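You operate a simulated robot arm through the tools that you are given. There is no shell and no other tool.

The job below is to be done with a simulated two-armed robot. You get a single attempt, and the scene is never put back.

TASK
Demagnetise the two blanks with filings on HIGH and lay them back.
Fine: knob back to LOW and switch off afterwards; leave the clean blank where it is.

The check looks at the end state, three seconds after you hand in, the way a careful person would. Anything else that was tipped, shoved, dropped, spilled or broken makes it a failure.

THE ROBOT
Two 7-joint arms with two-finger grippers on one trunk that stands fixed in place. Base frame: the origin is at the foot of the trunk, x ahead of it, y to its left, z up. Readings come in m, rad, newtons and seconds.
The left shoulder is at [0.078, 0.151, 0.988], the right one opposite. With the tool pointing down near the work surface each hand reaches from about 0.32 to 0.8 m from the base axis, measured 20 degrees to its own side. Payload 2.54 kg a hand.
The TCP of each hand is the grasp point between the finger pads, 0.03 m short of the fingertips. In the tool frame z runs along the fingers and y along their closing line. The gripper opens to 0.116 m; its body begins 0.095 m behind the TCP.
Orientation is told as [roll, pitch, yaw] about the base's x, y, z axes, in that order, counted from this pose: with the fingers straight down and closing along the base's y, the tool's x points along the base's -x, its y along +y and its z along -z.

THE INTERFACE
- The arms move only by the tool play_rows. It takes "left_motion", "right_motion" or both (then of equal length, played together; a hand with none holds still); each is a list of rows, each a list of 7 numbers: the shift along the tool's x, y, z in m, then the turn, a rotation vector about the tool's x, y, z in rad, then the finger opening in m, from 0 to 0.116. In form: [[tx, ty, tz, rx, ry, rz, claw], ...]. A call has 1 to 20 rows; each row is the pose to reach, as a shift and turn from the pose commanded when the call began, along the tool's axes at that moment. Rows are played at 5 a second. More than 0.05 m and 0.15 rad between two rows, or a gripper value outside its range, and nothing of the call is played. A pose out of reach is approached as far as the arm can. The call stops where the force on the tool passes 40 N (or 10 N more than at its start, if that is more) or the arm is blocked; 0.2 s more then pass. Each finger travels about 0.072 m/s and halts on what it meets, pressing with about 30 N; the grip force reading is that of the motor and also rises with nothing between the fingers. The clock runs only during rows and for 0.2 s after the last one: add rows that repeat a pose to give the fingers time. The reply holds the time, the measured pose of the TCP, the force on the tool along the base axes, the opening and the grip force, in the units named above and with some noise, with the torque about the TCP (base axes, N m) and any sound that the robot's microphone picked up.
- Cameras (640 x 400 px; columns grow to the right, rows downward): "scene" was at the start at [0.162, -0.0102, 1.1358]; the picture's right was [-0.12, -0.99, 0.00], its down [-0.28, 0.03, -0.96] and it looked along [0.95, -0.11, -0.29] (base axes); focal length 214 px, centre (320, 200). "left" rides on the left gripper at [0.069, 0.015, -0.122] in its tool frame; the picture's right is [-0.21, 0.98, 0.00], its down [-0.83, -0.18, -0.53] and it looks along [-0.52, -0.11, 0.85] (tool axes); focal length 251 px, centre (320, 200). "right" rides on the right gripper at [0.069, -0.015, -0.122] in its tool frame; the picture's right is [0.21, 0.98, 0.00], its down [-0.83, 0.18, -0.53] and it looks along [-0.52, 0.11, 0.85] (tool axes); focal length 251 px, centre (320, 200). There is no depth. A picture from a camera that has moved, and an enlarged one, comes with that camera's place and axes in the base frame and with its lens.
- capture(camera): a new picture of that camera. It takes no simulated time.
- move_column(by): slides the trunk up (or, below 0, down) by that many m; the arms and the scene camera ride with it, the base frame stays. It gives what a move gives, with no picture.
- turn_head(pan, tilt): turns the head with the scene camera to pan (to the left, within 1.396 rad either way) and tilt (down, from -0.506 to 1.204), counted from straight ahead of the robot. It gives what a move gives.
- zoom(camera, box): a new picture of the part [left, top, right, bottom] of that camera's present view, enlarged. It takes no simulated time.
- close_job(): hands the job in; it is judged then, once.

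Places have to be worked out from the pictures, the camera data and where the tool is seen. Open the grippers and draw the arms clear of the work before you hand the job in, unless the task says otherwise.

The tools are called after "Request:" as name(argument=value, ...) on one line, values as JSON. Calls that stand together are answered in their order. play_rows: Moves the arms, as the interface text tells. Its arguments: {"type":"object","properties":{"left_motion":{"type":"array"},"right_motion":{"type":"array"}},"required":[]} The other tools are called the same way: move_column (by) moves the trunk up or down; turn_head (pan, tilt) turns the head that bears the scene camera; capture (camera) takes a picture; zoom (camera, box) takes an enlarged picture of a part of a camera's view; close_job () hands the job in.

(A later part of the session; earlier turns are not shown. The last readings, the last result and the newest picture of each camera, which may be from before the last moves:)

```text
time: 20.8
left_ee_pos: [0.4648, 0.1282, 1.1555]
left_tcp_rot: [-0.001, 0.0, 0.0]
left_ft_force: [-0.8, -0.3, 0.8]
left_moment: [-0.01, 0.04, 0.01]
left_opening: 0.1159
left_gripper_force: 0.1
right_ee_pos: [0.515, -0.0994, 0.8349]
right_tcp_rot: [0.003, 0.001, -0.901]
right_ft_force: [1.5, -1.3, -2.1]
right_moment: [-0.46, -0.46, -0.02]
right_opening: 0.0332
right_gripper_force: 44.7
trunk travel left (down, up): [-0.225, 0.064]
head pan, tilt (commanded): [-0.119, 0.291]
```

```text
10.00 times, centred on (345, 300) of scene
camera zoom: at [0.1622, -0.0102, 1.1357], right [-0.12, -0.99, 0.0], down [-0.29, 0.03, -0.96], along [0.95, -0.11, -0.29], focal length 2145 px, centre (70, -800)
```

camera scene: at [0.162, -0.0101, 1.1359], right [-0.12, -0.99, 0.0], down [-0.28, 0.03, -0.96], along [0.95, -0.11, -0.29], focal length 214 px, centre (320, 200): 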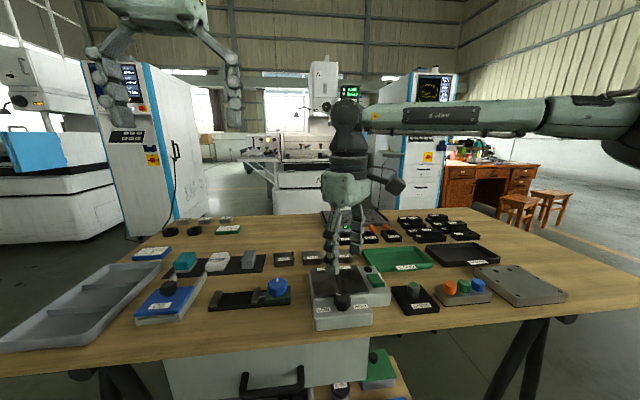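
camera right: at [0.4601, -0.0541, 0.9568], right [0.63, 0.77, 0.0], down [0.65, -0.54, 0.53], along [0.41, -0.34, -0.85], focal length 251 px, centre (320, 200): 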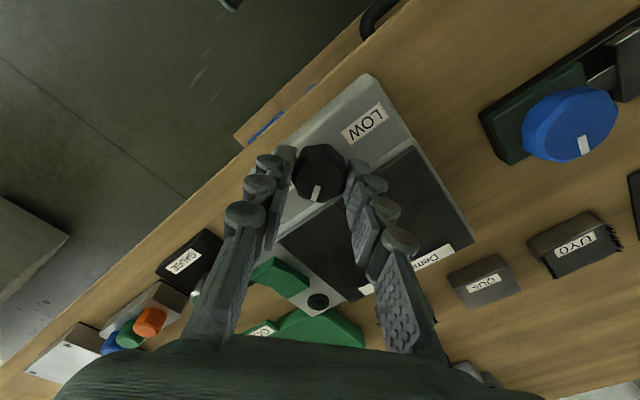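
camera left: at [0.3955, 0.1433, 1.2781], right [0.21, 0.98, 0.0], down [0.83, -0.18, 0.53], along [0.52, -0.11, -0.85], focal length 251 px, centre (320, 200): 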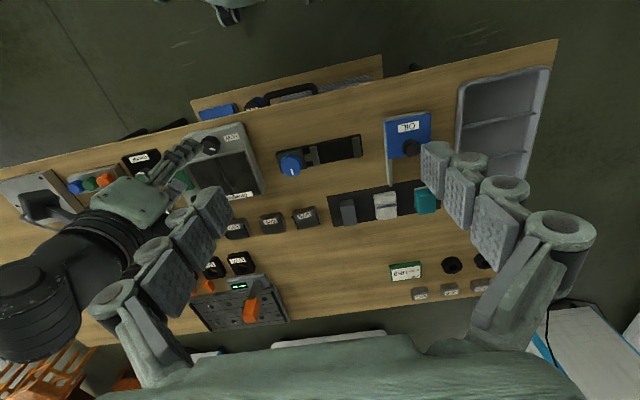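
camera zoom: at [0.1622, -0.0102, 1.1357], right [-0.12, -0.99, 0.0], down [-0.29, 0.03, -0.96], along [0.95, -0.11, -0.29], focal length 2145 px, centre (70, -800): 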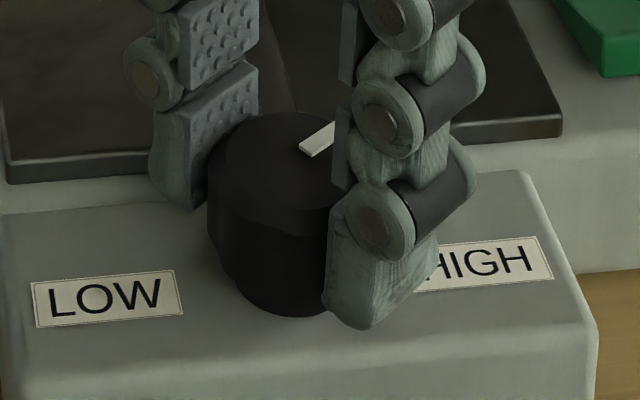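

The mark measures about −54°, a bit short of a mirror-image of LOW (+60°). Adding a small extra 0.1 rad while watching the torque for an end stop.

Request:
play_rows(right_motion=[[0, 0, 0, 0, 0, 0.05, 0.02], [0, 0, 0, 0, 0, 0.1, 0.02], [0, 0, 0, 0, 0, 0.1, 0.02]])

Request:
zoom(camera="right", box=[280, 135, 360, 215])

```text
time: 21.6
left_ee_pos: [0.4644, 0.1285, 1.1553]
left_tcp_rot: [-0.001, 0.001, 0.001]
left_ft_force: [-0.3, 0.8, 0.2]
left_moment: [0.0, 0.02, 0.0]
left_opening: 0.116
left_gripper_force: 0.0
right_ee_pos: [0.5154, -0.0999, 0.8362]
right_tcp_rot: [0.002, 0.0, -0.998]
right_ft_force: [2.8, 1.2, -0.5]
right_moment: [-0.08, -0.13, 0.52]
right_opening: 0.0331
right_gripper_force: 44.8
trunk travel left (down, up): [-0.225, 0.064]
head pan, tilt (commanded): [-0.119, 0.291]
```

```text
5.00 times, centred on (320, 175) of right
camera zoom: at [0.4648, -0.0489, 0.9568], right [0.71, 0.71, 0.0], down [0.6, -0.6, 0.53], along [0.38, -0.38, -0.85], focal length 1257 px, centre (320, 325)
```

zoom: 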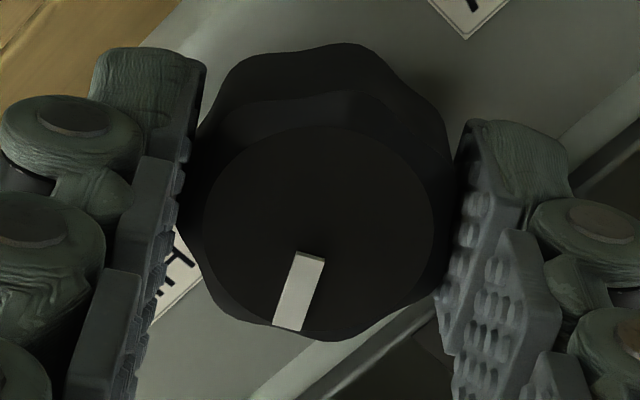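

Torque about the vertical rose to 0.5 N·m, so the knob is against its HIGH end stop. Releasing and lifting straight up.

Request:
play_rows(right_motion=[[0, 0, 0, 0, 0, 0, 0.05], [0, 0, 0, 0, 0, 0, 0.054], [0, 0, 0, 0, 0, 0, 0.054], [0, 0, -0.03, 0, 0, 0, 0.054], [0, 0, -0.06, 0, 0, 0, 0.054], [0, 0, -0.09, 0, 0, 0, 0.054], [0, 0, -0.09, 0, 0, 0, 0.054]])

Request:
capture(camera="right")

Request:
zoom(camera="scene", box=[290, 230, 390, 330])

```text
time: 23.2
left_ee_pos: [0.4646, 0.1285, 1.156]
left_tcp_rot: [0.0, 0.0, 0.0]
left_ft_force: [0.5, 0.5, 0.8]
left_moment: [0.02, 0.03, 0.02]
left_opening: 0.116
left_gripper_force: 0.0
right_ee_pos: [0.5148, -0.1002, 0.9243]
right_tcp_rot: [0.001, -0.001, -0.999]
right_ft_force: [0.0, 0.5, -0.1]
right_moment: [0.0, 0.01, -0.01]
right_opening: 0.054
right_gripper_force: 0.1
trunk travel left (down, up): [-0.225, 0.064]
head pan, tilt (commanded): [-0.119, 0.291]
```

```text
taken
camera right: at [0.4642, -0.0493, 1.0453], right [0.7, 0.71, 0.0], down [0.6, -0.6, 0.53], along [0.38, -0.38, -0.85], focal length 251 px, centre (320, 200)
```

right: 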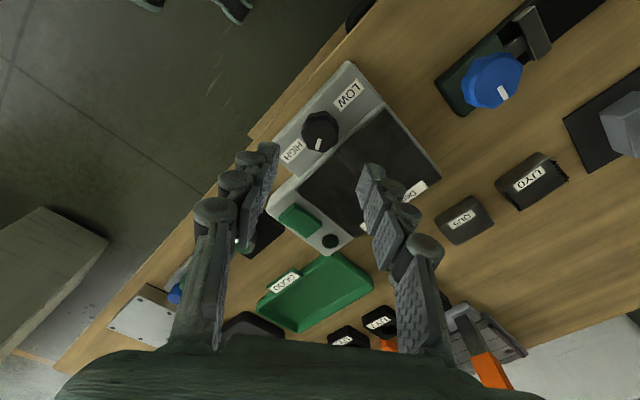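

```text
4.00 times, centred on (340, 280) of scene
camera zoom: at [0.162, -0.0101, 1.1358], right [-0.12, -0.99, 0.0], down [-0.29, 0.03, -0.96], along [0.95, -0.11, -0.29], focal length 858 px, centre (240, -120)
```

zoom: 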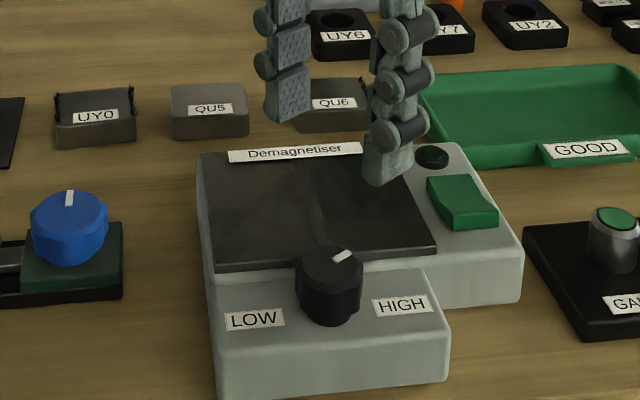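

The mark now points at HIGH, mirrored from before, and the unit hasn't shifted. Next I move the closed right hand over the rocker's raised near end at about (0.563,-0.195), yaw 0.

Request:
play_rows(right_motion=[[-0.0151, -0.0015, 0.0, 0, 0, -0.1427, 0.04], [-0.0302, -0.0031, 0.005, 0, 0, -0.2854, 0.03], [-0.0453, -0.0046, 0.01, 0, 0, -0.4281, 0.02], [-0.0605, -0.0062, 0.018, 0, 0, -0.5709, 0.01], [-0.0756, -0.0077, 0.025, 0, 0, -0.7136, 0.0], [-0.0907, -0.0093, 0.032, 0, 0, -0.8563, 0.0], [-0.1058, -0.0108, 0.04, 0, 0, -0.999, 0.0], [-0.1058, -0.0108, 0.04, 0, 0, -0.999, 0.0]])

Request:
capture(camera="right")

Request:
zoom(camera="scene", box=[330, 230, 410, 310])

```text
time: 25.0
left_ee_pos: [0.4642, 0.127, 1.1547]
left_tcp_rot: [0.0, 0.0, -0.001]
left_ft_force: [-0.3, 0.4, 0.7]
left_moment: [0.02, 0.03, 0.0]
left_opening: 0.1162
left_gripper_force: 0.0
right_ee_pos: [0.5629, -0.1944, 0.8861]
right_tcp_rot: [-0.001, -0.001, 0.001]
right_ft_force: [0.0, 0.6, -0.2]
right_moment: [0.02, -0.01, 0.0]
right_opening: 0.0
right_gripper_force: 28.8
trunk travel left (down, up): [-0.225, 0.064]
head pan, tilt (commanded): [-0.119, 0.291]
```

```text
taken
camera right: at [0.4942, -0.2093, 1.0067], right [-0.22, 0.98, 0.0], down [0.82, 0.18, 0.53], along [0.52, 0.12, -0.84], focal length 251 px, centre (320, 200)
```

right: 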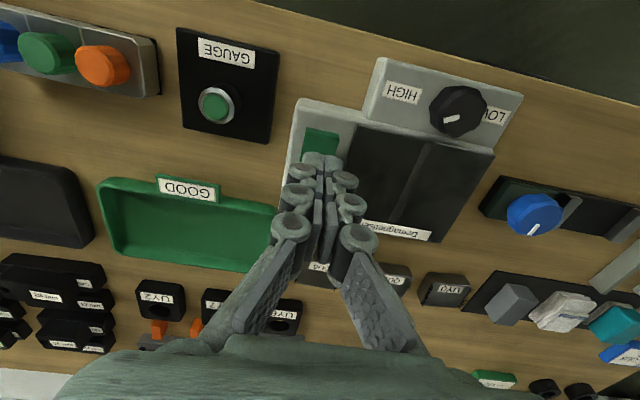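

```text
5.00 times, centred on (370, 270) of scene
camera zoom: at [0.162, -0.0102, 1.1358], right [-0.12, -0.99, 0.0], down [-0.28, 0.03, -0.96], along [0.95, -0.11, -0.29], focal length 1072 px, centre (70, -150)
```

zoom: 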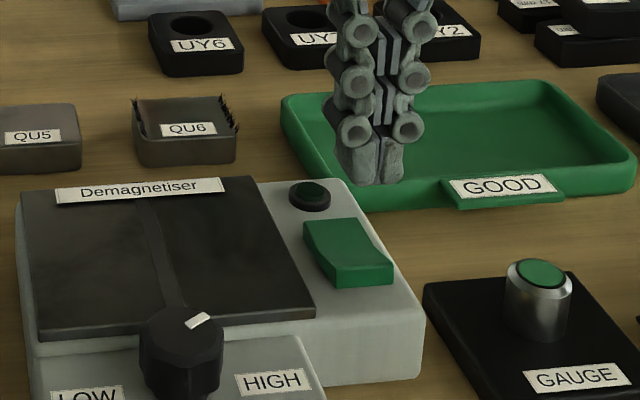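

Checking the spot beneath the fingertips: it should project to about (320,144) at rocker height.

Request:
zoom(camera="right", box=[285, 110, 355, 170])

```text
6.67 times, centred on (320, 140) of right
camera zoom: at [0.4942, -0.2093, 1.0067], right [-0.22, 0.98, 0.0], down [0.82, 0.18, 0.53], along [0.52, 0.12, -0.84], focal length 1676 px, centre (320, 600)
```

zoom: 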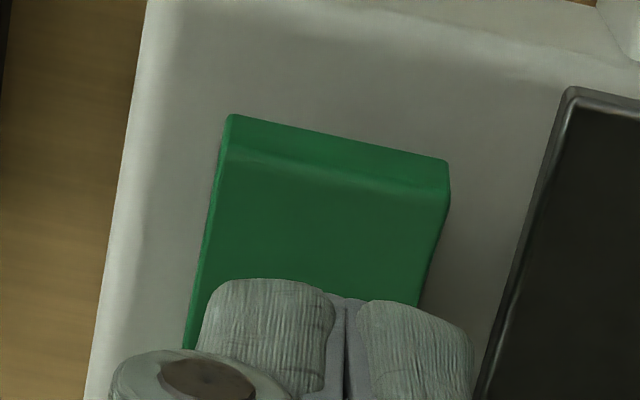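

The tips are over the rocker centreline, about 8 mm in from its near edge. Pressing down slowly; the force guard will stop the motion.

Request:
play_rows(right_motion=[[0, 0, 0.015, 0, 0, 0, 0.0], [0, 0, 0.03, 0, 0, 0, 0.0], [0, 0, 0.038, 0, 0, 0, 0.0], [0, 0, 0.042, 0, 0, 0, 0.0], [0, 0, 0.045, 0, 0, 0, 0.0], [0, 0, 0.048, 0, 0, 0, 0.0], [0, 0, 0.051, 0, 0, 0, 0.0], [0, 0, 0.054, 0, 0, 0, 0.0], [0, 0, 0.057, 0, 0, 0, 0.0]])

Request:
zoom(camera="scene", box=[330, 230, 410, 310])

```text
time: 26.9
left_ee_pos: [0.463, 0.1279, 1.1563]
left_tcp_rot: [-0.001, -0.002, 0.0]
left_ft_force: [0.0, 0.5, -0.4]
left_moment: [-0.01, 0.05, -0.01]
left_opening: 0.116
left_gripper_force: 0.1
right_ee_pos: [0.5634, -0.194, 0.8395]
right_tcp_rot: [0.001, -0.015, -0.002]
right_ft_force: [-8.5, -3.9, 19.3]
right_moment: [-0.14, 0.07, -0.07]
right_opening: 0.006
right_gripper_force: 28.7
trunk travel left (down, up): [-0.225, 0.064]
head pan, tilt (commanded): [-0.119, 0.291]
heard: click
stopped in row 9 (right hand): the force on the tool passed its limit at 43 N (the readings are from after the stop); the commanded pose is now the measured one
```

```text
5.00 times, centred on (370, 270) of scene
camera zoom: at [0.16, -0.0098, 1.1361], right [-0.12, -0.99, 0.0], down [-0.28, 0.03, -0.96], along [0.95, -0.11, -0.28], focal length 1072 px, centre (70, -150)
```

zoom: 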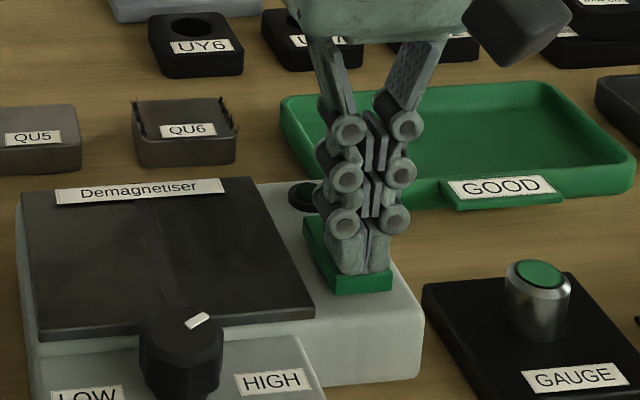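

There was a click. Lifting straight up to see the lamp and rocker.

Request:
play_rows(right_motion=[[0, 0, -0.015, 0, 0, 0, 0.0], [0, 0, -0.04, 0, 0, 0, 0.0], [0, 0, -0.07, 0, 0, 0, 0.0], [0, 0, -0.1, 0, 0, 0, 0.0], [0, 0, -0.1, 0, 0, 0, 0.0]])

Request:
zoom(camera="scene", box=[330, 230, 410, 310])

Request:
capture(camera="right")

```text
time: 28.1
left_ee_pos: [0.465, 0.128, 1.1567]
left_tcp_rot: [-0.001, 0.0, 0.0]
left_ft_force: [0.2, -1.2, 0.6]
left_moment: [-0.01, -0.02, 0.03]
left_opening: 0.116
left_gripper_force: 0.1
right_ee_pos: [0.5647, -0.1939, 0.9349]
right_tcp_rot: [0.0, -0.005, -0.001]
right_ft_force: [-0.3, 0.6, 0.8]
right_moment: [-0.03, 0.01, 0.01]
right_opening: 0.0
right_gripper_force: 28.6
trunk travel left (down, up): [-0.225, 0.064]
head pan, tilt (commanded): [-0.119, 0.291]
```

```text
5.00 times, centred on (370, 270) of scene
camera zoom: at [0.162, -0.0102, 1.1358], right [-0.12, -0.99, 0.0], down [-0.29, 0.03, -0.96], along [0.95, -0.11, -0.29], focal length 1072 px, centre (70, -150)
```

zoom: 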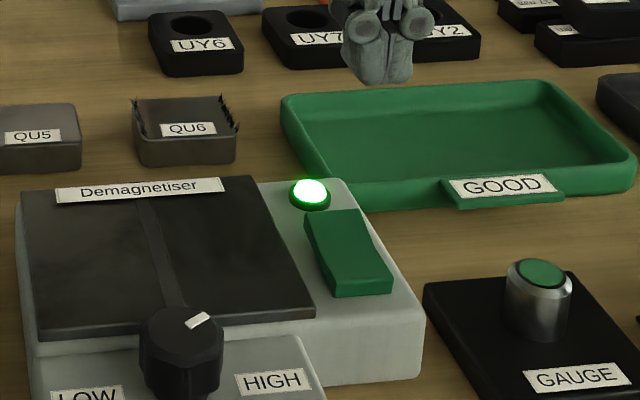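

```text
taken
camera right: at [0.4933, -0.2089, 1.0561], right [-0.21, 0.98, 0.0], down [0.82, 0.18, 0.54], along [0.53, 0.12, -0.84], focal length 251 px, centre (320, 200)
```

right: 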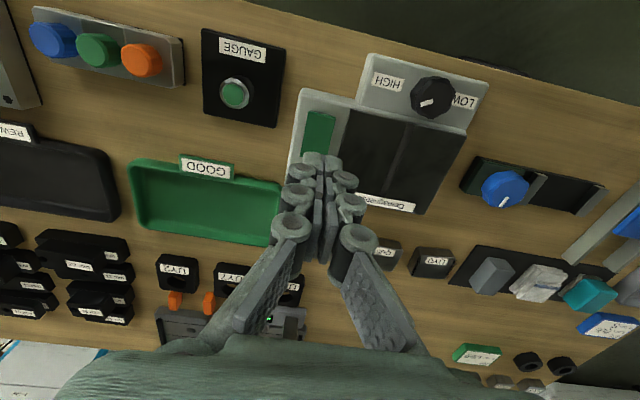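

The lamp is lit, so the unit is on with the knob at HIGH. I'll move the right hand above QU6 (estimated at (0.750,-0.155)), yawed −90° so the fingers close on its clean front and back faces away from QU5, and take a look from there.

Request:
play_rows(right_motion=[[-0.0168, 0.0035, 0.0005, 0, 0, 0.1428, 0.01], [-0.0336, 0.007, 0.001, 0, 0, 0.2856, 0.02], [-0.0505, 0.0106, 0.0015, 0, 0, 0.4284, 0.04], [-0.0673, 0.0142, 0.002, 0, 0, 0.5713, 0.06], [-0.0841, 0.0177, 0.0025, 0, 0, 0.7141, 0.08], [-0.1009, 0.0213, 0.003, 0, 0, 0.8569, 0.08], [-0.1177, 0.0248, 0.0035, 0, 0, 0.9997, 0.08], [-0.1345, 0.0284, 0.004, 0, 0, 1.1425, 0.08], [-0.1514, 0.0319, 0.0045, 0, 0, 1.2853, 0.08], [-0.1682, 0.0355, 0.005, 0, 0, 1.4282, 0.08], [-0.185, 0.039, 0.005, 0, 0, 1.571, 0.08], [-0.185, 0.039, 0.005, 0, 0, 1.571, 0.08]])

Request:
capture(camera="right")

Request:
capture(camera="scene")

Request:
capture(camera="left")

```text
time: 30.7
left_ee_pos: [0.4645, 0.1269, 1.1546]
left_tcp_rot: [0.001, 0.0, -0.002]
left_ft_force: [0.6, 1.0, 0.3]
left_moment: [0.03, -0.03, 0.01]
left_opening: 0.116
left_gripper_force: 0.0
right_ee_pos: [0.6471, -0.2139, 0.9145]
right_tcp_rot: [0.011, 0.002, -1.576]
right_ft_force: [0.1, 0.6, 0.6]
right_moment: [-0.02, -0.01, 0.03]
right_opening: 0.0801
right_gripper_force: 0.1
right hand out of reach, approached as far as the arm can: row 4, 5, 6, 7, 8, 9, 10, 11, 12
trunk travel left (down, up): [-0.225, 0.064]
head pan, tilt (commanded): [-0.119, 0.291]
```

```text
taken
camera right: at [0.6314, -0.1445, 1.035], right [0.98, 0.21, 0.01], down [0.17, -0.83, 0.53], along [0.12, -0.52, -0.85], focal length 251 px, centre (320, 200)
```

right: 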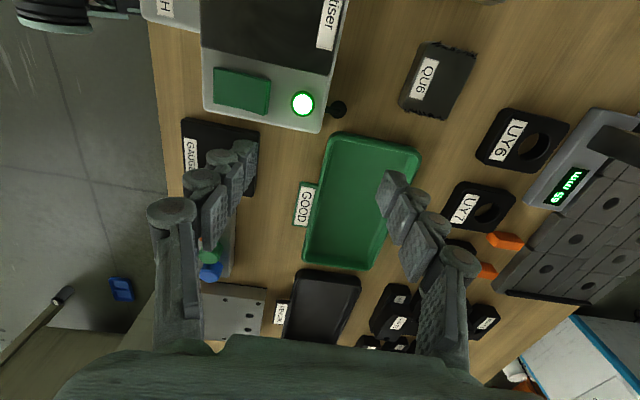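

```text
taken
camera scene: at [0.162, -0.0102, 1.1358], right [-0.12, -0.99, 0.0], down [-0.28, 0.03, -0.96], along [0.95, -0.11, -0.29], focal length 214 px, centre (320, 200)
```

scene: 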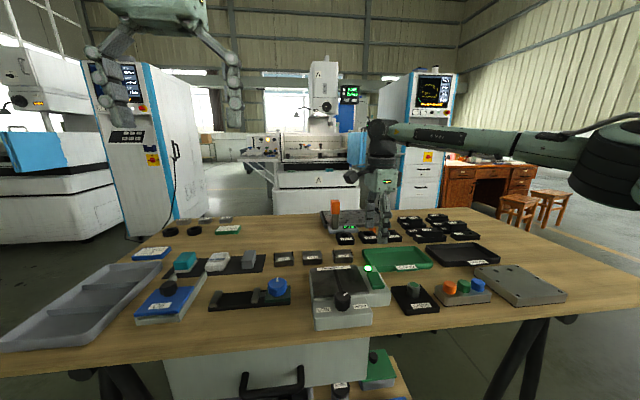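

```text
taken
camera left: at [0.3956, 0.1433, 1.2781], right [0.21, 0.98, 0.0], down [0.83, -0.18, 0.53], along [0.52, -0.11, -0.85], focal length 251 px, centre (320, 200)
```

left: 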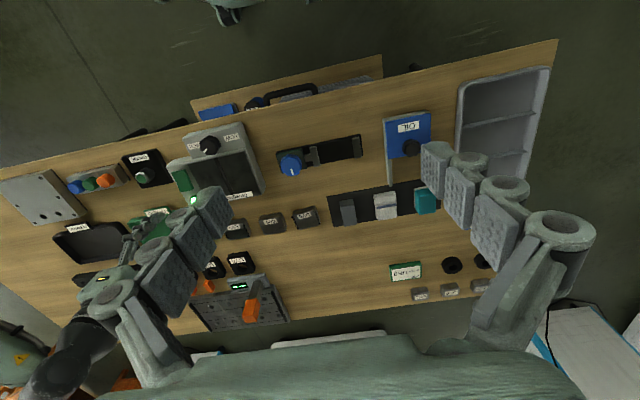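

The yaw −90° pose isn't reachable out there; the arm halted at (0.647,-0.214). I'll try yaw 0 over QU6 instead (there's about 37 mm between QU6 and QU5, enough for a finger) and see whether that's reachable.

Request:
play_rows(right_motion=[[0.0, 0.0, 0, 0, 0, -0.1433, 0.08], [0.0, 0.0, 0, 0, 0, -0.2865, 0.08], [0.0, 0.0, 0, 0, 0, -0.4298, 0.08], [0.0, 0.0, 0, 0, 0, -0.5731, 0.08], [0.0, 0.0, 0, 0, 0, -0.7164, 0.08], [0.0, 0.0, 0, 0, 0, -0.8596, 0.08], [0.0, 0.0, 0, 0, 0, -1.0029, 0.08], [0.0, 0.0, 0, 0, 0, -1.1462, 0.08], [0.0, 0.0, 0, 0, 0, -1.2895, 0.08], [0.0, 0.0, 0, 0, 0, -1.4327, 0.08], [0.0, 0.0, 0, 0, 0, -1.576, 0.08], [0.02, 0.035, -0.005, 0, 0, -1.576, 0.08], [0.04, 0.07, -0.01, 0, 0, -1.576, 0.08], [0.059, 0.103, -0.015, 0, 0, -1.576, 0.08], [0.059, 0.103, -0.015, 0, 0, -1.576, 0.08]])

Request:
capture(camera="right")

Request:
capture(camera="scene")

```text
time: 33.9
left_ee_pos: [0.4641, 0.1282, 1.1552]
left_tcp_rot: [0.0, 0.001, -0.001]
left_ft_force: [-0.2, -0.7, 0.7]
left_moment: [-0.02, -0.03, -0.01]
left_opening: 0.1158
left_gripper_force: 0.0
right_ee_pos: [0.6483, -0.2154, 0.9149]
right_tcp_rot: [0.001, -0.01, 0.006]
right_ft_force: [0.1, 0.7, 0.7]
right_moment: [-0.01, 0.0, 0.01]
right_opening: 0.08
right_gripper_force: 0.1
right hand out of reach, approached as far as the arm can: row 12, 13, 14, 15
trunk travel left (down, up): [-0.225, 0.064]
head pan, tilt (commanded): [-0.119, 0.291]
```

```text
taken
camera right: at [0.5784, -0.2311, 1.0357], right [-0.22, 0.98, 0.0], down [0.82, 0.18, 0.54], along [0.53, 0.12, -0.84], focal length 251 px, centre (320, 200)
```

right: 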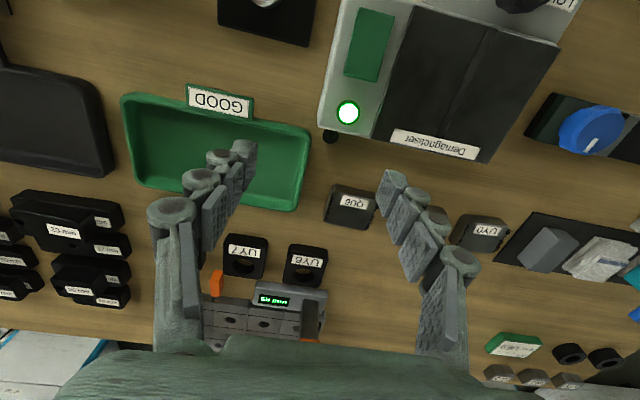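

```text
taken
camera scene: at [0.162, -0.0102, 1.1358], right [-0.12, -0.99, 0.0], down [-0.28, 0.03, -0.96], along [0.95, -0.11, -0.29], focal length 214 px, centre (320, 200)
```

scene: 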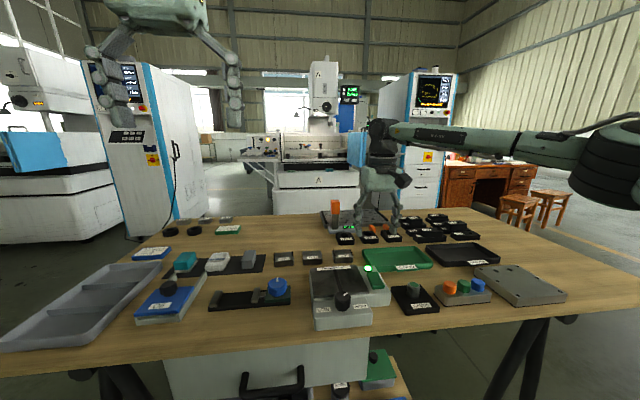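

Reach is limited at this height (0.574 m horizontally from the shoulder, regardless of yaw), so I'll lower the hand first to about z 0.855, where the reach should be larger, and extend from there.

Request:
play_rows(right_motion=[[0.0, 0.0, 0.03, 0, 0.005, 0, 0.08], [0.0, 0.0, 0.058, 0, 0.01, 0, 0.08], [-0.02, 0.01, 0.058, 0, 0.01, 0, 0.08], [-0.04, 0.02, 0.058, 0, 0.01, 0, 0.08], [-0.06, 0.035, 0.058, 0, 0.01, 0, 0.08], [-0.08, 0.05, 0.058, 0, 0.01, 0, 0.08], [-0.1, 0.06, 0.058, 0, 0.01, 0, 0.08], [-0.1, 0.06, 0.058, 0, 0.01, 0, 0.08]])

Request:
capture(camera="right")

```text
time: 35.7
left_ee_pos: [0.4648, 0.1282, 1.1559]
left_tcp_rot: [0.002, 0.001, 0.001]
left_ft_force: [1.0, 0.0, 0.0]
left_moment: [0.0, 0.0, 0.04]
left_opening: 0.116
left_gripper_force: 0.0
right_ee_pos: [0.6522, -0.2198, 0.8568]
right_tcp_rot: [0.001, 0.0, 0.007]
right_ft_force: [-0.3, 0.2, -0.6]
right_moment: [0.0, -0.04, 0.01]
right_opening: 0.0798
right_gripper_force: 0.0
right hand out of reach, approached as far as the arm can: row 3, 4, 5, 6, 7, 8
trunk travel left (down, up): [-0.225, 0.064]
head pan, tilt (commanded): [-0.119, 0.291]
```

```text
taken
camera right: at [0.5829, -0.2345, 0.9786], right [-0.22, 0.98, 0.0], down [0.83, 0.18, 0.53], along [0.52, 0.12, -0.85], focal length 251 px, centre (320, 200)
```

right: 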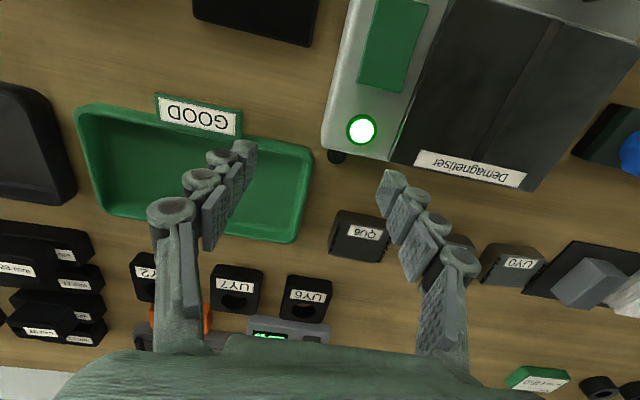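

The limit hardly changed with height, so it's a joint limit in this posture rather than pure reach. I'll try tilting the hand so the fingers point forward-down (pitch −0.4), which keeps the fingers parallel to the blanks' ±y faces, and see if that extends the reach.

Request:
play_rows(right_motion=[[0.0, 0.0, -0.02, 0, -0.1, 0, 0.08], [0.0, 0.0, -0.04, 0, -0.2, 0, 0.08], [0.0, 0.0, -0.05, 0, -0.3, 0, 0.08], [0.0, 0.0, -0.05, 0, -0.4, 0, 0.08], [0.0, 0.0, -0.05, 0, -0.4, 0, 0.08]])

Request:
capture(camera="scene")

```text
time: 36.9
left_ee_pos: [0.4641, 0.1276, 1.1557]
left_tcp_rot: [0.001, 0.001, -0.001]
left_ft_force: [0.7, 0.3, 0.5]
left_moment: [-0.02, 0.02, 0.01]
left_opening: 0.116
left_gripper_force: 0.1
right_ee_pos: [0.6536, -0.2179, 0.9078]
right_tcp_rot: [-0.001, -0.401, 0.005]
right_ft_force: [0.1, -0.2, 0.4]
right_moment: [-0.01, 0.02, -0.02]
right_opening: 0.0799
right_gripper_force: 0.1
trunk travel left (down, up): [-0.225, 0.064]
head pan, tilt (commanded): [-0.119, 0.291]
```

```text
taken
camera scene: at [0.162, -0.0102, 1.1358], right [-0.12, -0.99, 0.0], down [-0.29, 0.03, -0.96], along [0.95, -0.11, -0.29], focal length 214 px, centre (320, 200)
```

scene: 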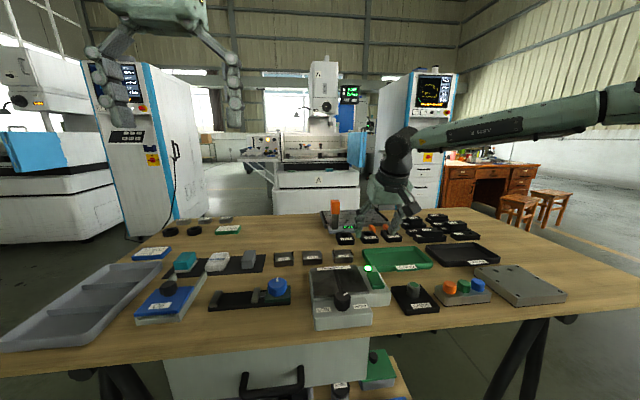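

The tilt was accepted. Now extending forward and inward at constant height towards QU6.

Request:
play_rows(right_motion=[[-0.022, 0.0158, 0.0093, 0, 0, 0, 0.08], [-0.0442, 0.0315, 0.0187, 0, 0, 0, 0.08], [-0.0663, 0.0473, 0.028, 0, 0, 0, 0.08], [-0.0884, 0.063, 0.0373, 0, 0, 0, 0.08], [-0.0884, 0.063, 0.0373, 0, 0, 0, 0.08]])

Request:
capture(camera="right")

Request:
capture(camera="scene")

```text
time: 38.1
left_ee_pos: [0.4644, 0.1287, 1.1563]
left_tcp_rot: [-0.001, 0.001, 0.0]
left_ft_force: [-1.0, 0.5, 0.5]
left_moment: [0.03, 0.01, 0.0]
left_opening: 0.1163
left_gripper_force: 0.0
right_ee_pos: [0.7142, -0.1772, 0.9069]
right_tcp_rot: [0.001, -0.398, 0.002]
right_ft_force: [0.9, 0.3, -0.2]
right_moment: [0.01, -0.02, -0.01]
right_opening: 0.0796
right_gripper_force: 0.1
right hand out of reach, approached as far as the arm can: row 3, 4, 5
trunk travel left (down, up): [-0.225, 0.064]
head pan, tilt (commanded): [-0.119, 0.291]
```

```text
taken
camera right: at [0.6033, -0.1931, 0.9915], right [-0.2, 0.98, -0.08], down [0.55, 0.18, 0.81], along [0.81, 0.12, -0.58], focal length 251 px, centre (320, 200)
```

right: 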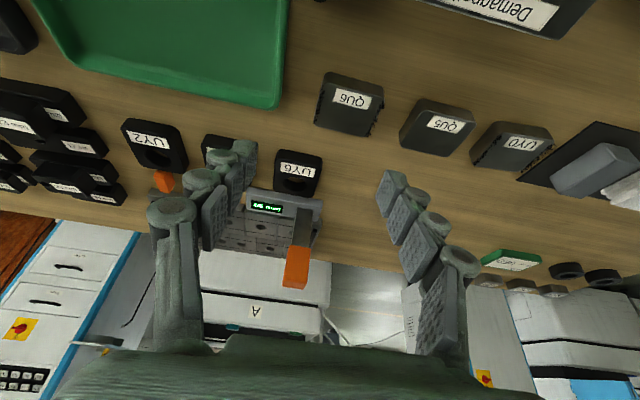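

```text
taken
camera scene: at [0.1619, -0.0102, 1.1358], right [-0.12, -0.99, 0.0], down [-0.28, 0.03, -0.96], along [0.95, -0.11, -0.29], focal length 214 px, centre (320, 200)
```

scene: 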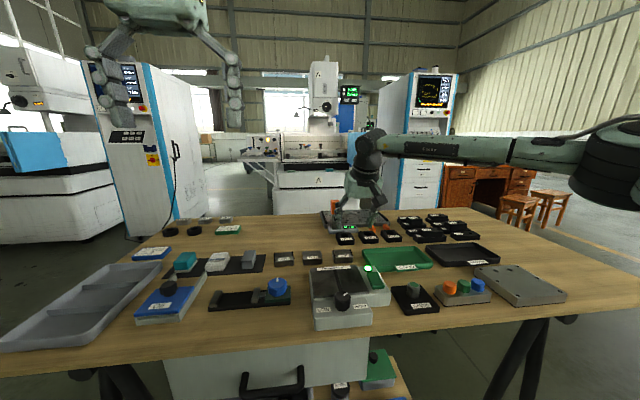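

The tilt extends the reach to x≈0.714. I want to understand which joint limits the arm, so I'll turn the head to look at the right arm's posture.

Request:
turn_head(pan=-0.9, tilt=0.1)

Request:
capture(camera="scene")

Request:
capture(camera="left")

```text
time: 39.2
left_ee_pos: [0.4652, 0.1286, 1.1559]
left_tcp_rot: [0.0, -0.001, 0.0]
left_ft_force: [-0.1, -0.4, 0.0]
left_moment: [0.02, 0.01, 0.02]
left_opening: 0.1163
left_gripper_force: 0.0
right_ee_pos: [0.7136, -0.1782, 0.9072]
right_tcp_rot: [-0.001, -0.4, 0.002]
right_ft_force: [0.0, -0.2, 0.1]
right_moment: [0.01, 0.02, 0.02]
right_opening: 0.0802
right_gripper_force: 0.1
trunk travel left (down, up): [-0.225, 0.064]
head pan, tilt (commanded): [-0.901, 0.099]
```

```text
taken
camera scene: at [0.1265, -0.0711, 1.1536], right [-0.78, -0.62, 0.0], down [-0.06, 0.08, -0.99], along [0.62, -0.78, -0.1], focal length 214 px, centre (320, 200)
```

scene: 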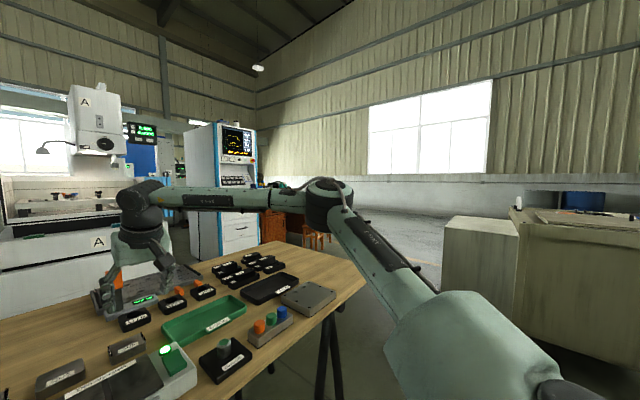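

```text
taken
camera left: at [0.3956, 0.1433, 1.2781], right [0.21, 0.98, 0.0], down [0.83, -0.18, 0.53], along [0.52, -0.11, -0.85], focal length 251 px, centre (320, 200)
```

left: 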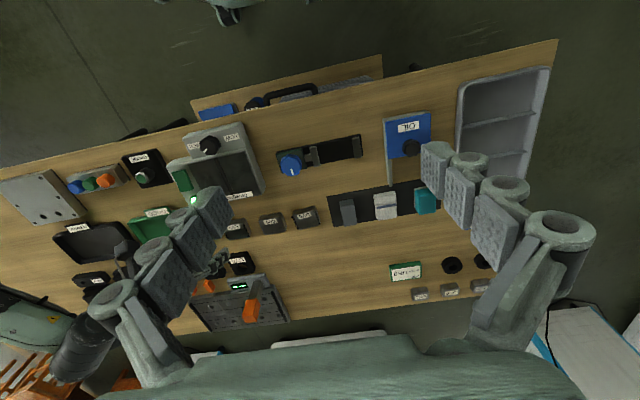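

The elbow is swung out to the right and bent about 95°, so it isn't stretched out. I'll test whether the documented reach (further to its own side, tool vertical) holds in this posture by going to about (0.70,-0.26).

Request:
play_rows(right_motion=[[0.007, -0.021, 0.007, 0, 0.1, 0, 0.08], [0.014, -0.042, 0.014, 0, 0.2, 0, 0.08], [0.021, -0.063, 0.021, 0, 0.3, 0, 0.08], [0.0273, -0.083, 0.0287, 0, 0.4, 0, 0.08], [0.0273, -0.083, 0.0287, 0, 0.4, 0, 0.08]])

Request:
capture(camera="scene")

```text
time: 40.4
left_ee_pos: [0.4641, 0.1276, 1.1549]
left_tcp_rot: [0.001, -0.001, 0.001]
left_ft_force: [-0.3, -0.6, -0.1]
left_moment: [0.01, 0.03, -0.01]
left_opening: 0.1161
left_gripper_force: 0.0
right_ee_pos: [0.6756, -0.2694, 0.8694]
right_tcp_rot: [0.002, 0.001, 0.004]
right_ft_force: [-1.0, -0.6, -0.2]
right_moment: [-0.03, 0.0, 0.02]
right_opening: 0.0798
right_gripper_force: 0.0
right hand out of reach, approached as far as the arm can: row 2, 3, 4, 5
trunk travel left (down, up): [-0.225, 0.064]
head pan, tilt (commanded): [-0.901, 0.099]
```

```text
taken
camera scene: at [0.1264, -0.0712, 1.1536], right [-0.78, -0.62, 0.0], down [-0.06, 0.08, -1.0], along [0.62, -0.78, -0.1], focal length 214 px, centre (320, 200)
```

scene: 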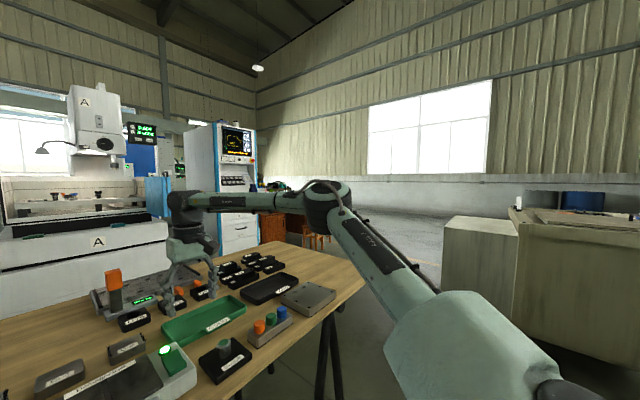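

The upper arm looks pinned in both pictures, so a shoulder-side joint is limiting. I'll raise the trunk by 6 cm (hands ride up with it, well clear) and see whether the reach at the same hand height improves.

Request:
move_column(by=0.06)

Request:
play_rows(right_motion=[[0.0, 0.0, 0.02, 0, 0, 0, 0.08], [0.0, 0.0, 0.04, 0, 0, 0, 0.08], [0.0, 0.0, 0.06, 0, 0, 0, 0.08], [-0.015, 0.005, 0.06, 0, 0, 0, 0.08], [-0.03, 0.01, 0.06, 0, 0, 0, 0.08], [-0.045, 0.015, 0.06, 0, 0, 0, 0.08], [-0.06, 0.02, 0.06, 0, 0, 0, 0.08], [-0.06, 0.02, 0.06, 0, 0, 0, 0.08]])

Request:
capture(camera="scene")

```text
time: 41.4
left_ee_pos: [0.4642, 0.1281, 1.2149]
left_tcp_rot: [-0.001, 0.0, 0.001]
left_ft_force: [0.2, -0.1, -0.9]
left_moment: [-0.02, -0.04, 0.01]
left_opening: 0.1162
left_gripper_force: 0.0
right_ee_pos: [0.6754, -0.2681, 0.9295]
right_tcp_rot: [0.001, 0.0, 0.005]
right_ft_force: [-0.7, 0.8, -0.2]
right_moment: [0.01, -0.02, 0.0]
right_opening: 0.0802
right_gripper_force: 0.0
trunk travel left (down, up): [-0.285, 0.004]
head pan, tilt (commanded): [-0.901, 0.099]
```

```text
time: 43.2
left_ee_pos: [0.4639, 0.1285, 1.2158]
left_tcp_rot: [0.001, 0.001, -0.001]
left_ft_force: [-0.1, 0.5, 0.4]
left_moment: [0.03, 0.0, 0.04]
left_opening: 0.1158
left_gripper_force: 0.1
right_ee_pos: [0.6744, -0.271, 0.8801]
right_tcp_rot: [0.003, -0.001, 0.004]
right_ft_force: [0.3, -0.8, -0.1]
right_moment: [0.01, -0.02, 0.02]
right_opening: 0.0801
right_gripper_force: 0.1
right hand out of reach, approached as far as the arm can: row 3, 4, 5, 6, 7, 8
trunk travel left (down, up): [-0.285, 0.004]
head pan, tilt (commanded): [-0.901, 0.099]
```

```text
taken
camera scene: at [0.1265, -0.0712, 1.2136], right [-0.78, -0.62, 0.0], down [-0.06, 0.08, -0.99], along [0.62, -0.78, -0.1], focal length 214 px, centre (320, 200)
```

scene: 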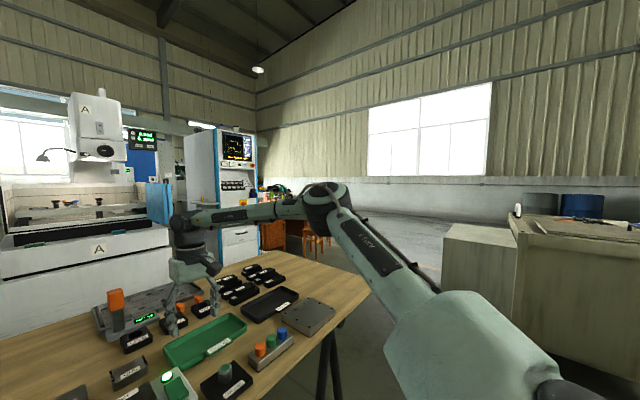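

Raising the trunk didn't help (the hand couldn't even come down the full way), so the height optimum is lower. I'll lift the hand a little, then put the trunk to 10 cm below the start height and test forward motion in small steps.

Request:
play_rows(right_motion=[[0.02, 0.0, -0.04, 0, 0, 0, 0.08], [0.04, 0.0, -0.08, 0, 0, 0, 0.08], [0.06, 0.0, -0.12, 0, 0, 0, 0.08], [0.06, 0.0, -0.16, 0, 0, 0, 0.08], [0.06, 0.0, -0.16, 0, 0, 0, 0.08]])

Request:
move_column(by=-0.16)

Request:
play_rows(right_motion=[[-0.02, 0.0, 0.0, 0, 0, 0, 0.08], [-0.04, 0.01, 0.0, 0, 0, 0, 0.08], [-0.06, 0.02, 0.0, 0, 0, 0, 0.08], [-0.075, 0.03, 0.0, 0, 0, 0, 0.08], [-0.09, 0.04, 0.0, 0, 0, 0, 0.08], [-0.1, 0.05, 0.0, 0, 0, 0, 0.08], [-0.11, 0.06, 0.0, 0, 0, 0, 0.08], [-0.11, 0.06, 0.0, 0, 0, 0, 0.08]])

Request:
capture(camera="scene")

```text
time: 44.4
left_ee_pos: [0.4651, 0.1278, 1.2162]
left_tcp_rot: [0.0, 0.001, 0.0]
left_ft_force: [0.3, 0.0, -0.4]
left_moment: [-0.01, 0.0, 0.0]
left_opening: 0.1162
left_gripper_force: 0.1
right_ee_pos: [0.6149, -0.278, 1.0388]
right_tcp_rot: [0.003, 0.001, 0.005]
right_ft_force: [0.3, -0.1, 1.2]
right_moment: [-0.01, 0.0, -0.02]
right_opening: 0.0803
right_gripper_force: 0.0
trunk travel left (down, up): [-0.285, 0.004]
head pan, tilt (commanded): [-0.901, 0.099]
```

```text
time: 46.2
left_ee_pos: [0.4624, 0.1283, 1.0564]
left_tcp_rot: [0.0, 0.0, 0.001]
left_ft_force: [0.6, 0.5, 0.2]
left_moment: [0.01, -0.03, 0.02]
left_opening: 0.116
left_gripper_force: 0.1
right_ee_pos: [0.6154, -0.2756, 0.8777]
right_tcp_rot: [0.002, 0.001, 0.005]
right_ft_force: [0.1, 0.2, 0.2]
right_moment: [0.01, -0.03, 0.04]
right_opening: 0.0799
right_gripper_force: 0.1
trunk travel left (down, up): [-0.125, 0.164]
head pan, tilt (commanded): [-0.901, 0.099]
```

```text
time: 48.0
left_ee_pos: [0.4642, 0.1275, 1.0555]
left_tcp_rot: [0.001, 0.0, -0.001]
left_ft_force: [-0.5, 0.0, 0.6]
left_moment: [0.04, 0.03, 0.01]
left_opening: 0.116
left_gripper_force: 0.0
right_ee_pos: [0.6567, -0.2513, 0.8558]
right_tcp_rot: [0.002, -0.002, 0.005]
right_ft_force: [0.3, 0.4, -0.4]
right_moment: [-0.02, -0.02, -0.01]
right_opening: 0.0797
right_gripper_force: 0.0
right hand out of reach, approached as far as the arm can: row 3, 4, 5, 6, 7, 8
trunk travel left (down, up): [-0.125, 0.164]
head pan, tilt (commanded): [-0.901, 0.099]
```

```text
taken
camera scene: at [0.1265, -0.0711, 1.0536], right [-0.78, -0.62, 0.0], down [-0.06, 0.08, -1.0], along [0.62, -0.78, -0.1], focal length 214 px, centre (320, 200)
```

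scene: 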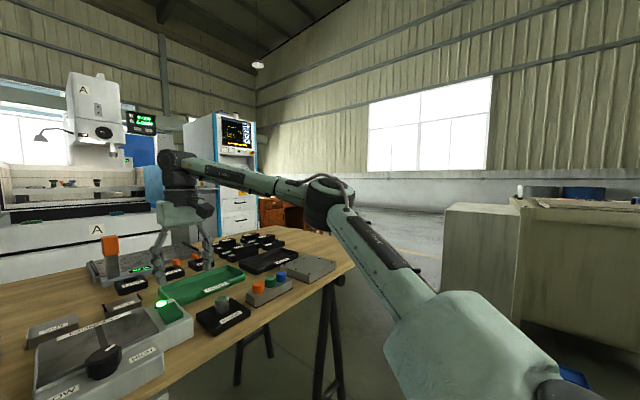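

The upper arm seems pinned again. I'll compare with the untouched left arm's posture by turning the head to the left.

Request:
turn_head(pan=0.9, tilt=0.1)

Request:
capture(camera="scene")

Request:
turn_head(pan=-1.39, tilt=0.5)

Request:
capture(camera="scene")

```text
time: 49.8
left_ee_pos: [0.4646, 0.1293, 1.0569]
left_tcp_rot: [-0.002, -0.001, -0.001]
left_ft_force: [0.2, -0.2, 0.1]
left_moment: [-0.01, -0.01, -0.01]
left_opening: 0.116
left_gripper_force: 0.0
right_ee_pos: [0.6572, -0.2507, 0.8556]
right_tcp_rot: [0.003, -0.001, 0.005]
right_ft_force: [-0.2, -0.1, -0.3]
right_moment: [-0.01, -0.02, -0.01]
right_opening: 0.0801
right_gripper_force: 0.0
trunk travel left (down, up): [-0.125, 0.164]
head pan, tilt (commanded): [0.901, 0.099]
```

```text
taken
camera scene: at [0.1265, 0.0731, 1.0536], right [0.78, -0.62, 0.0], down [-0.06, -0.08, -1.0], along [0.62, 0.78, -0.1], focal length 214 px, centre (320, 200)
```

scene: 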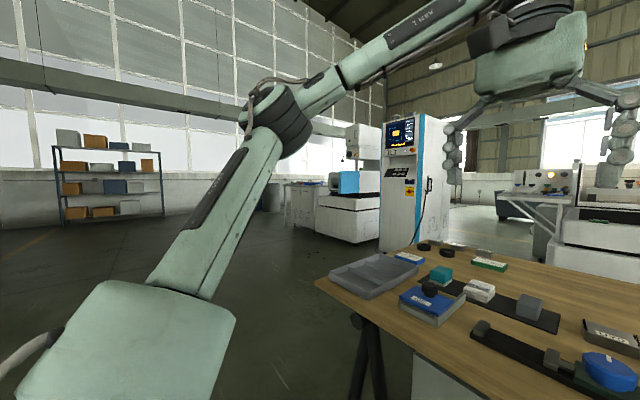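

```text
time: 52.0
left_ee_pos: [0.4643, 0.1275, 1.0558]
left_tcp_rot: [0.0, -0.001, 0.0]
left_ft_force: [0.4, 0.4, -0.4]
left_moment: [-0.02, 0.03, -0.02]
left_opening: 0.1158
left_gripper_force: 0.2
right_ee_pos: [0.6562, -0.2511, 0.855]
right_tcp_rot: [0.002, -0.002, 0.006]
right_ft_force: [-0.5, -0.4, 0.2]
right_moment: [-0.03, -0.03, 0.03]
right_opening: 0.0798
right_gripper_force: 0.0
trunk travel left (down, up): [-0.125, 0.164]
head pan, tilt (commanded): [-1.389, 0.499]
```

```text
taken
camera scene: at [0.0857, -0.0885, 1.0166], right [-0.98, -0.18, 0.0], down [-0.09, 0.47, -0.88], along [0.16, -0.86, -0.48], focal length 214 px, centre (320, 200)
```

scene: 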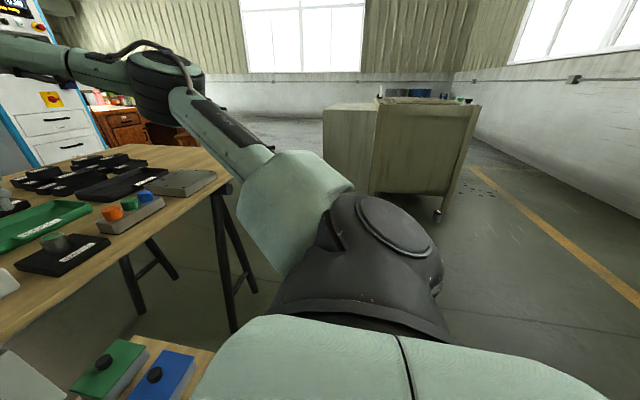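

The structure looks like a vertical-axis shoulder with the elbow swung out. I'll pull the hand back and to the right, and see how the elbow responds.

Request:
play_rows(right_motion=[[0.03, -0.01, 0.0, 0, 0, 0, 0.08], [0.06, -0.03, 0.0, 0, 0, 0, 0.08], [0.09, -0.05, 0.0, 0, 0, 0, 0.08], [0.12, -0.07, 0.0, 0, 0, 0, 0.08], [0.15, -0.09, 0.0, 0, 0, 0, 0.08], [0.18, -0.11, 0.0, 0, 0, 0, 0.08], [0.18, -0.11, 0.0, 0, 0, 0, 0.08]])

Request:
turn_head(pan=-0.9, tilt=0.1)

Request:
capture(camera="scene")

```text
time: 53.6
left_ee_pos: [0.4647, 0.1285, 1.0545]
left_tcp_rot: [-0.001, -0.001, 0.0]
left_ft_force: [-0.5, 0.4, -0.5]
left_moment: [0.02, -0.02, 0.0]
left_opening: 0.1159
left_gripper_force: 0.0
right_ee_pos: [0.4733, -0.3615, 0.859]
right_tcp_rot: [0.001, 0.0, 0.005]
right_ft_force: [-0.4, -0.5, 0.8]
right_moment: [0.03, -0.01, 0.0]
right_opening: 0.0801
right_gripper_force: 0.1
trunk travel left (down, up): [-0.125, 0.164]
head pan, tilt (commanded): [-1.389, 0.499]
```

```text
time: 54.5
left_ee_pos: [0.4647, 0.1283, 1.0559]
left_tcp_rot: [0.001, 0.0, 0.0]
left_ft_force: [-0.5, -0.3, -0.7]
left_moment: [0.02, 0.01, 0.02]
left_opening: 0.1158
left_gripper_force: 0.0
right_ee_pos: [0.4738, -0.3625, 0.8593]
right_tcp_rot: [0.002, 0.0, 0.005]
right_ft_force: [-0.3, 0.4, -0.3]
right_moment: [0.0, -0.04, 0.03]
right_opening: 0.0802
right_gripper_force: 0.0
trunk travel left (down, up): [-0.125, 0.164]
head pan, tilt (commanded): [-0.901, 0.099]
```

```text
taken
camera scene: at [0.1264, -0.0712, 1.0536], right [-0.78, -0.62, 0.0], down [-0.06, 0.08, -0.99], along [0.62, -0.78, -0.1], focal length 214 px, centre (320, 200)
```

scene: 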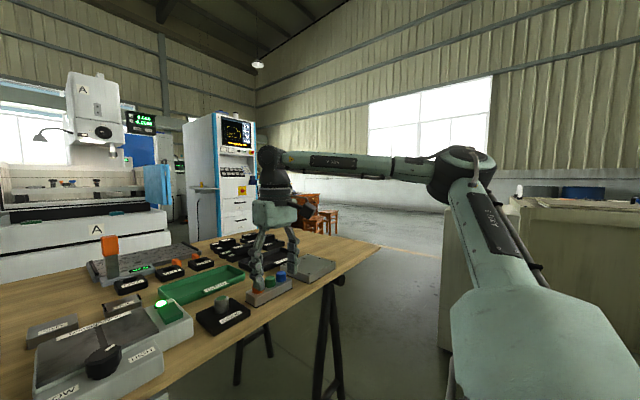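

The elbow swings freely in azimuth. To see if the elbow can also drop, I'll raise the trunk by 0.16 and bring the hand back down at this clear spot.

Request:
move_column(by=0.16)

Request:
play_rows(right_motion=[[0.0, 0.0, 0.04, 0, 0, 0, 0.08], [0.0, 0.0, 0.08, 0, 0, 0, 0.08], [0.0, 0.0, 0.12, 0, 0, 0, 0.08], [0.0, 0.0, 0.15, 0, 0, 0, 0.08], [0.0, 0.0, 0.15, 0, 0, 0, 0.08]])

Request:
capture(camera="scene")

```text
time: 56.3
left_ee_pos: [0.4638, 0.1291, 1.2157]
left_tcp_rot: [0.0, -0.001, 0.0]
left_ft_force: [-0.1, -0.3, -0.4]
left_moment: [-0.01, 0.02, -0.02]
left_opening: 0.1161
left_gripper_force: 0.1
right_ee_pos: [0.4735, -0.3628, 1.0194]
right_tcp_rot: [0.002, 0.001, 0.006]
right_ft_force: [-0.3, 0.4, -0.3]
right_moment: [0.01, 0.04, -0.02]
right_opening: 0.0804
right_gripper_force: 0.0
trunk travel left (down, up): [-0.285, 0.004]
head pan, tilt (commanded): [-0.901, 0.099]
```

```text
time: 57.5
left_ee_pos: [0.4645, 0.1284, 1.2151]
left_tcp_rot: [0.0, -0.002, 0.0]
left_ft_force: [-0.2, -1.0, 0.1]
left_moment: [-0.04, 0.0, -0.02]
left_opening: 0.1159
left_gripper_force: 0.1
right_ee_pos: [0.4741, -0.3625, 0.8715]
right_tcp_rot: [0.002, 0.001, 0.006]
right_ft_force: [0.6, 0.6, -0.8]
right_moment: [-0.01, -0.01, -0.01]
right_opening: 0.0799
right_gripper_force: 0.1
trunk travel left (down, up): [-0.285, 0.004]
head pan, tilt (commanded): [-0.901, 0.099]
```

```text
taken
camera scene: at [0.1264, -0.0711, 1.2137], right [-0.78, -0.62, 0.0], down [-0.06, 0.08, -1.0], along [0.62, -0.78, -0.1], focal length 214 px, centre (320, 200)
```

scene: 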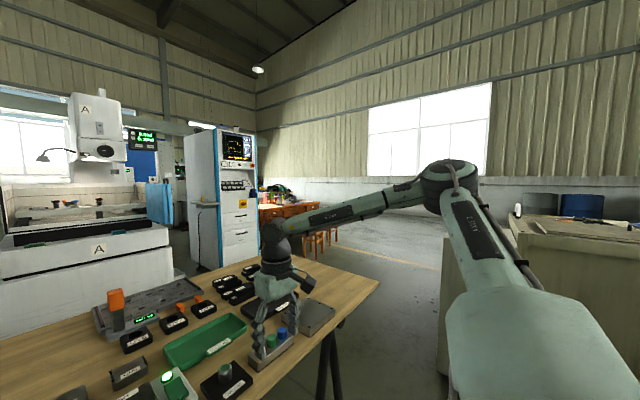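

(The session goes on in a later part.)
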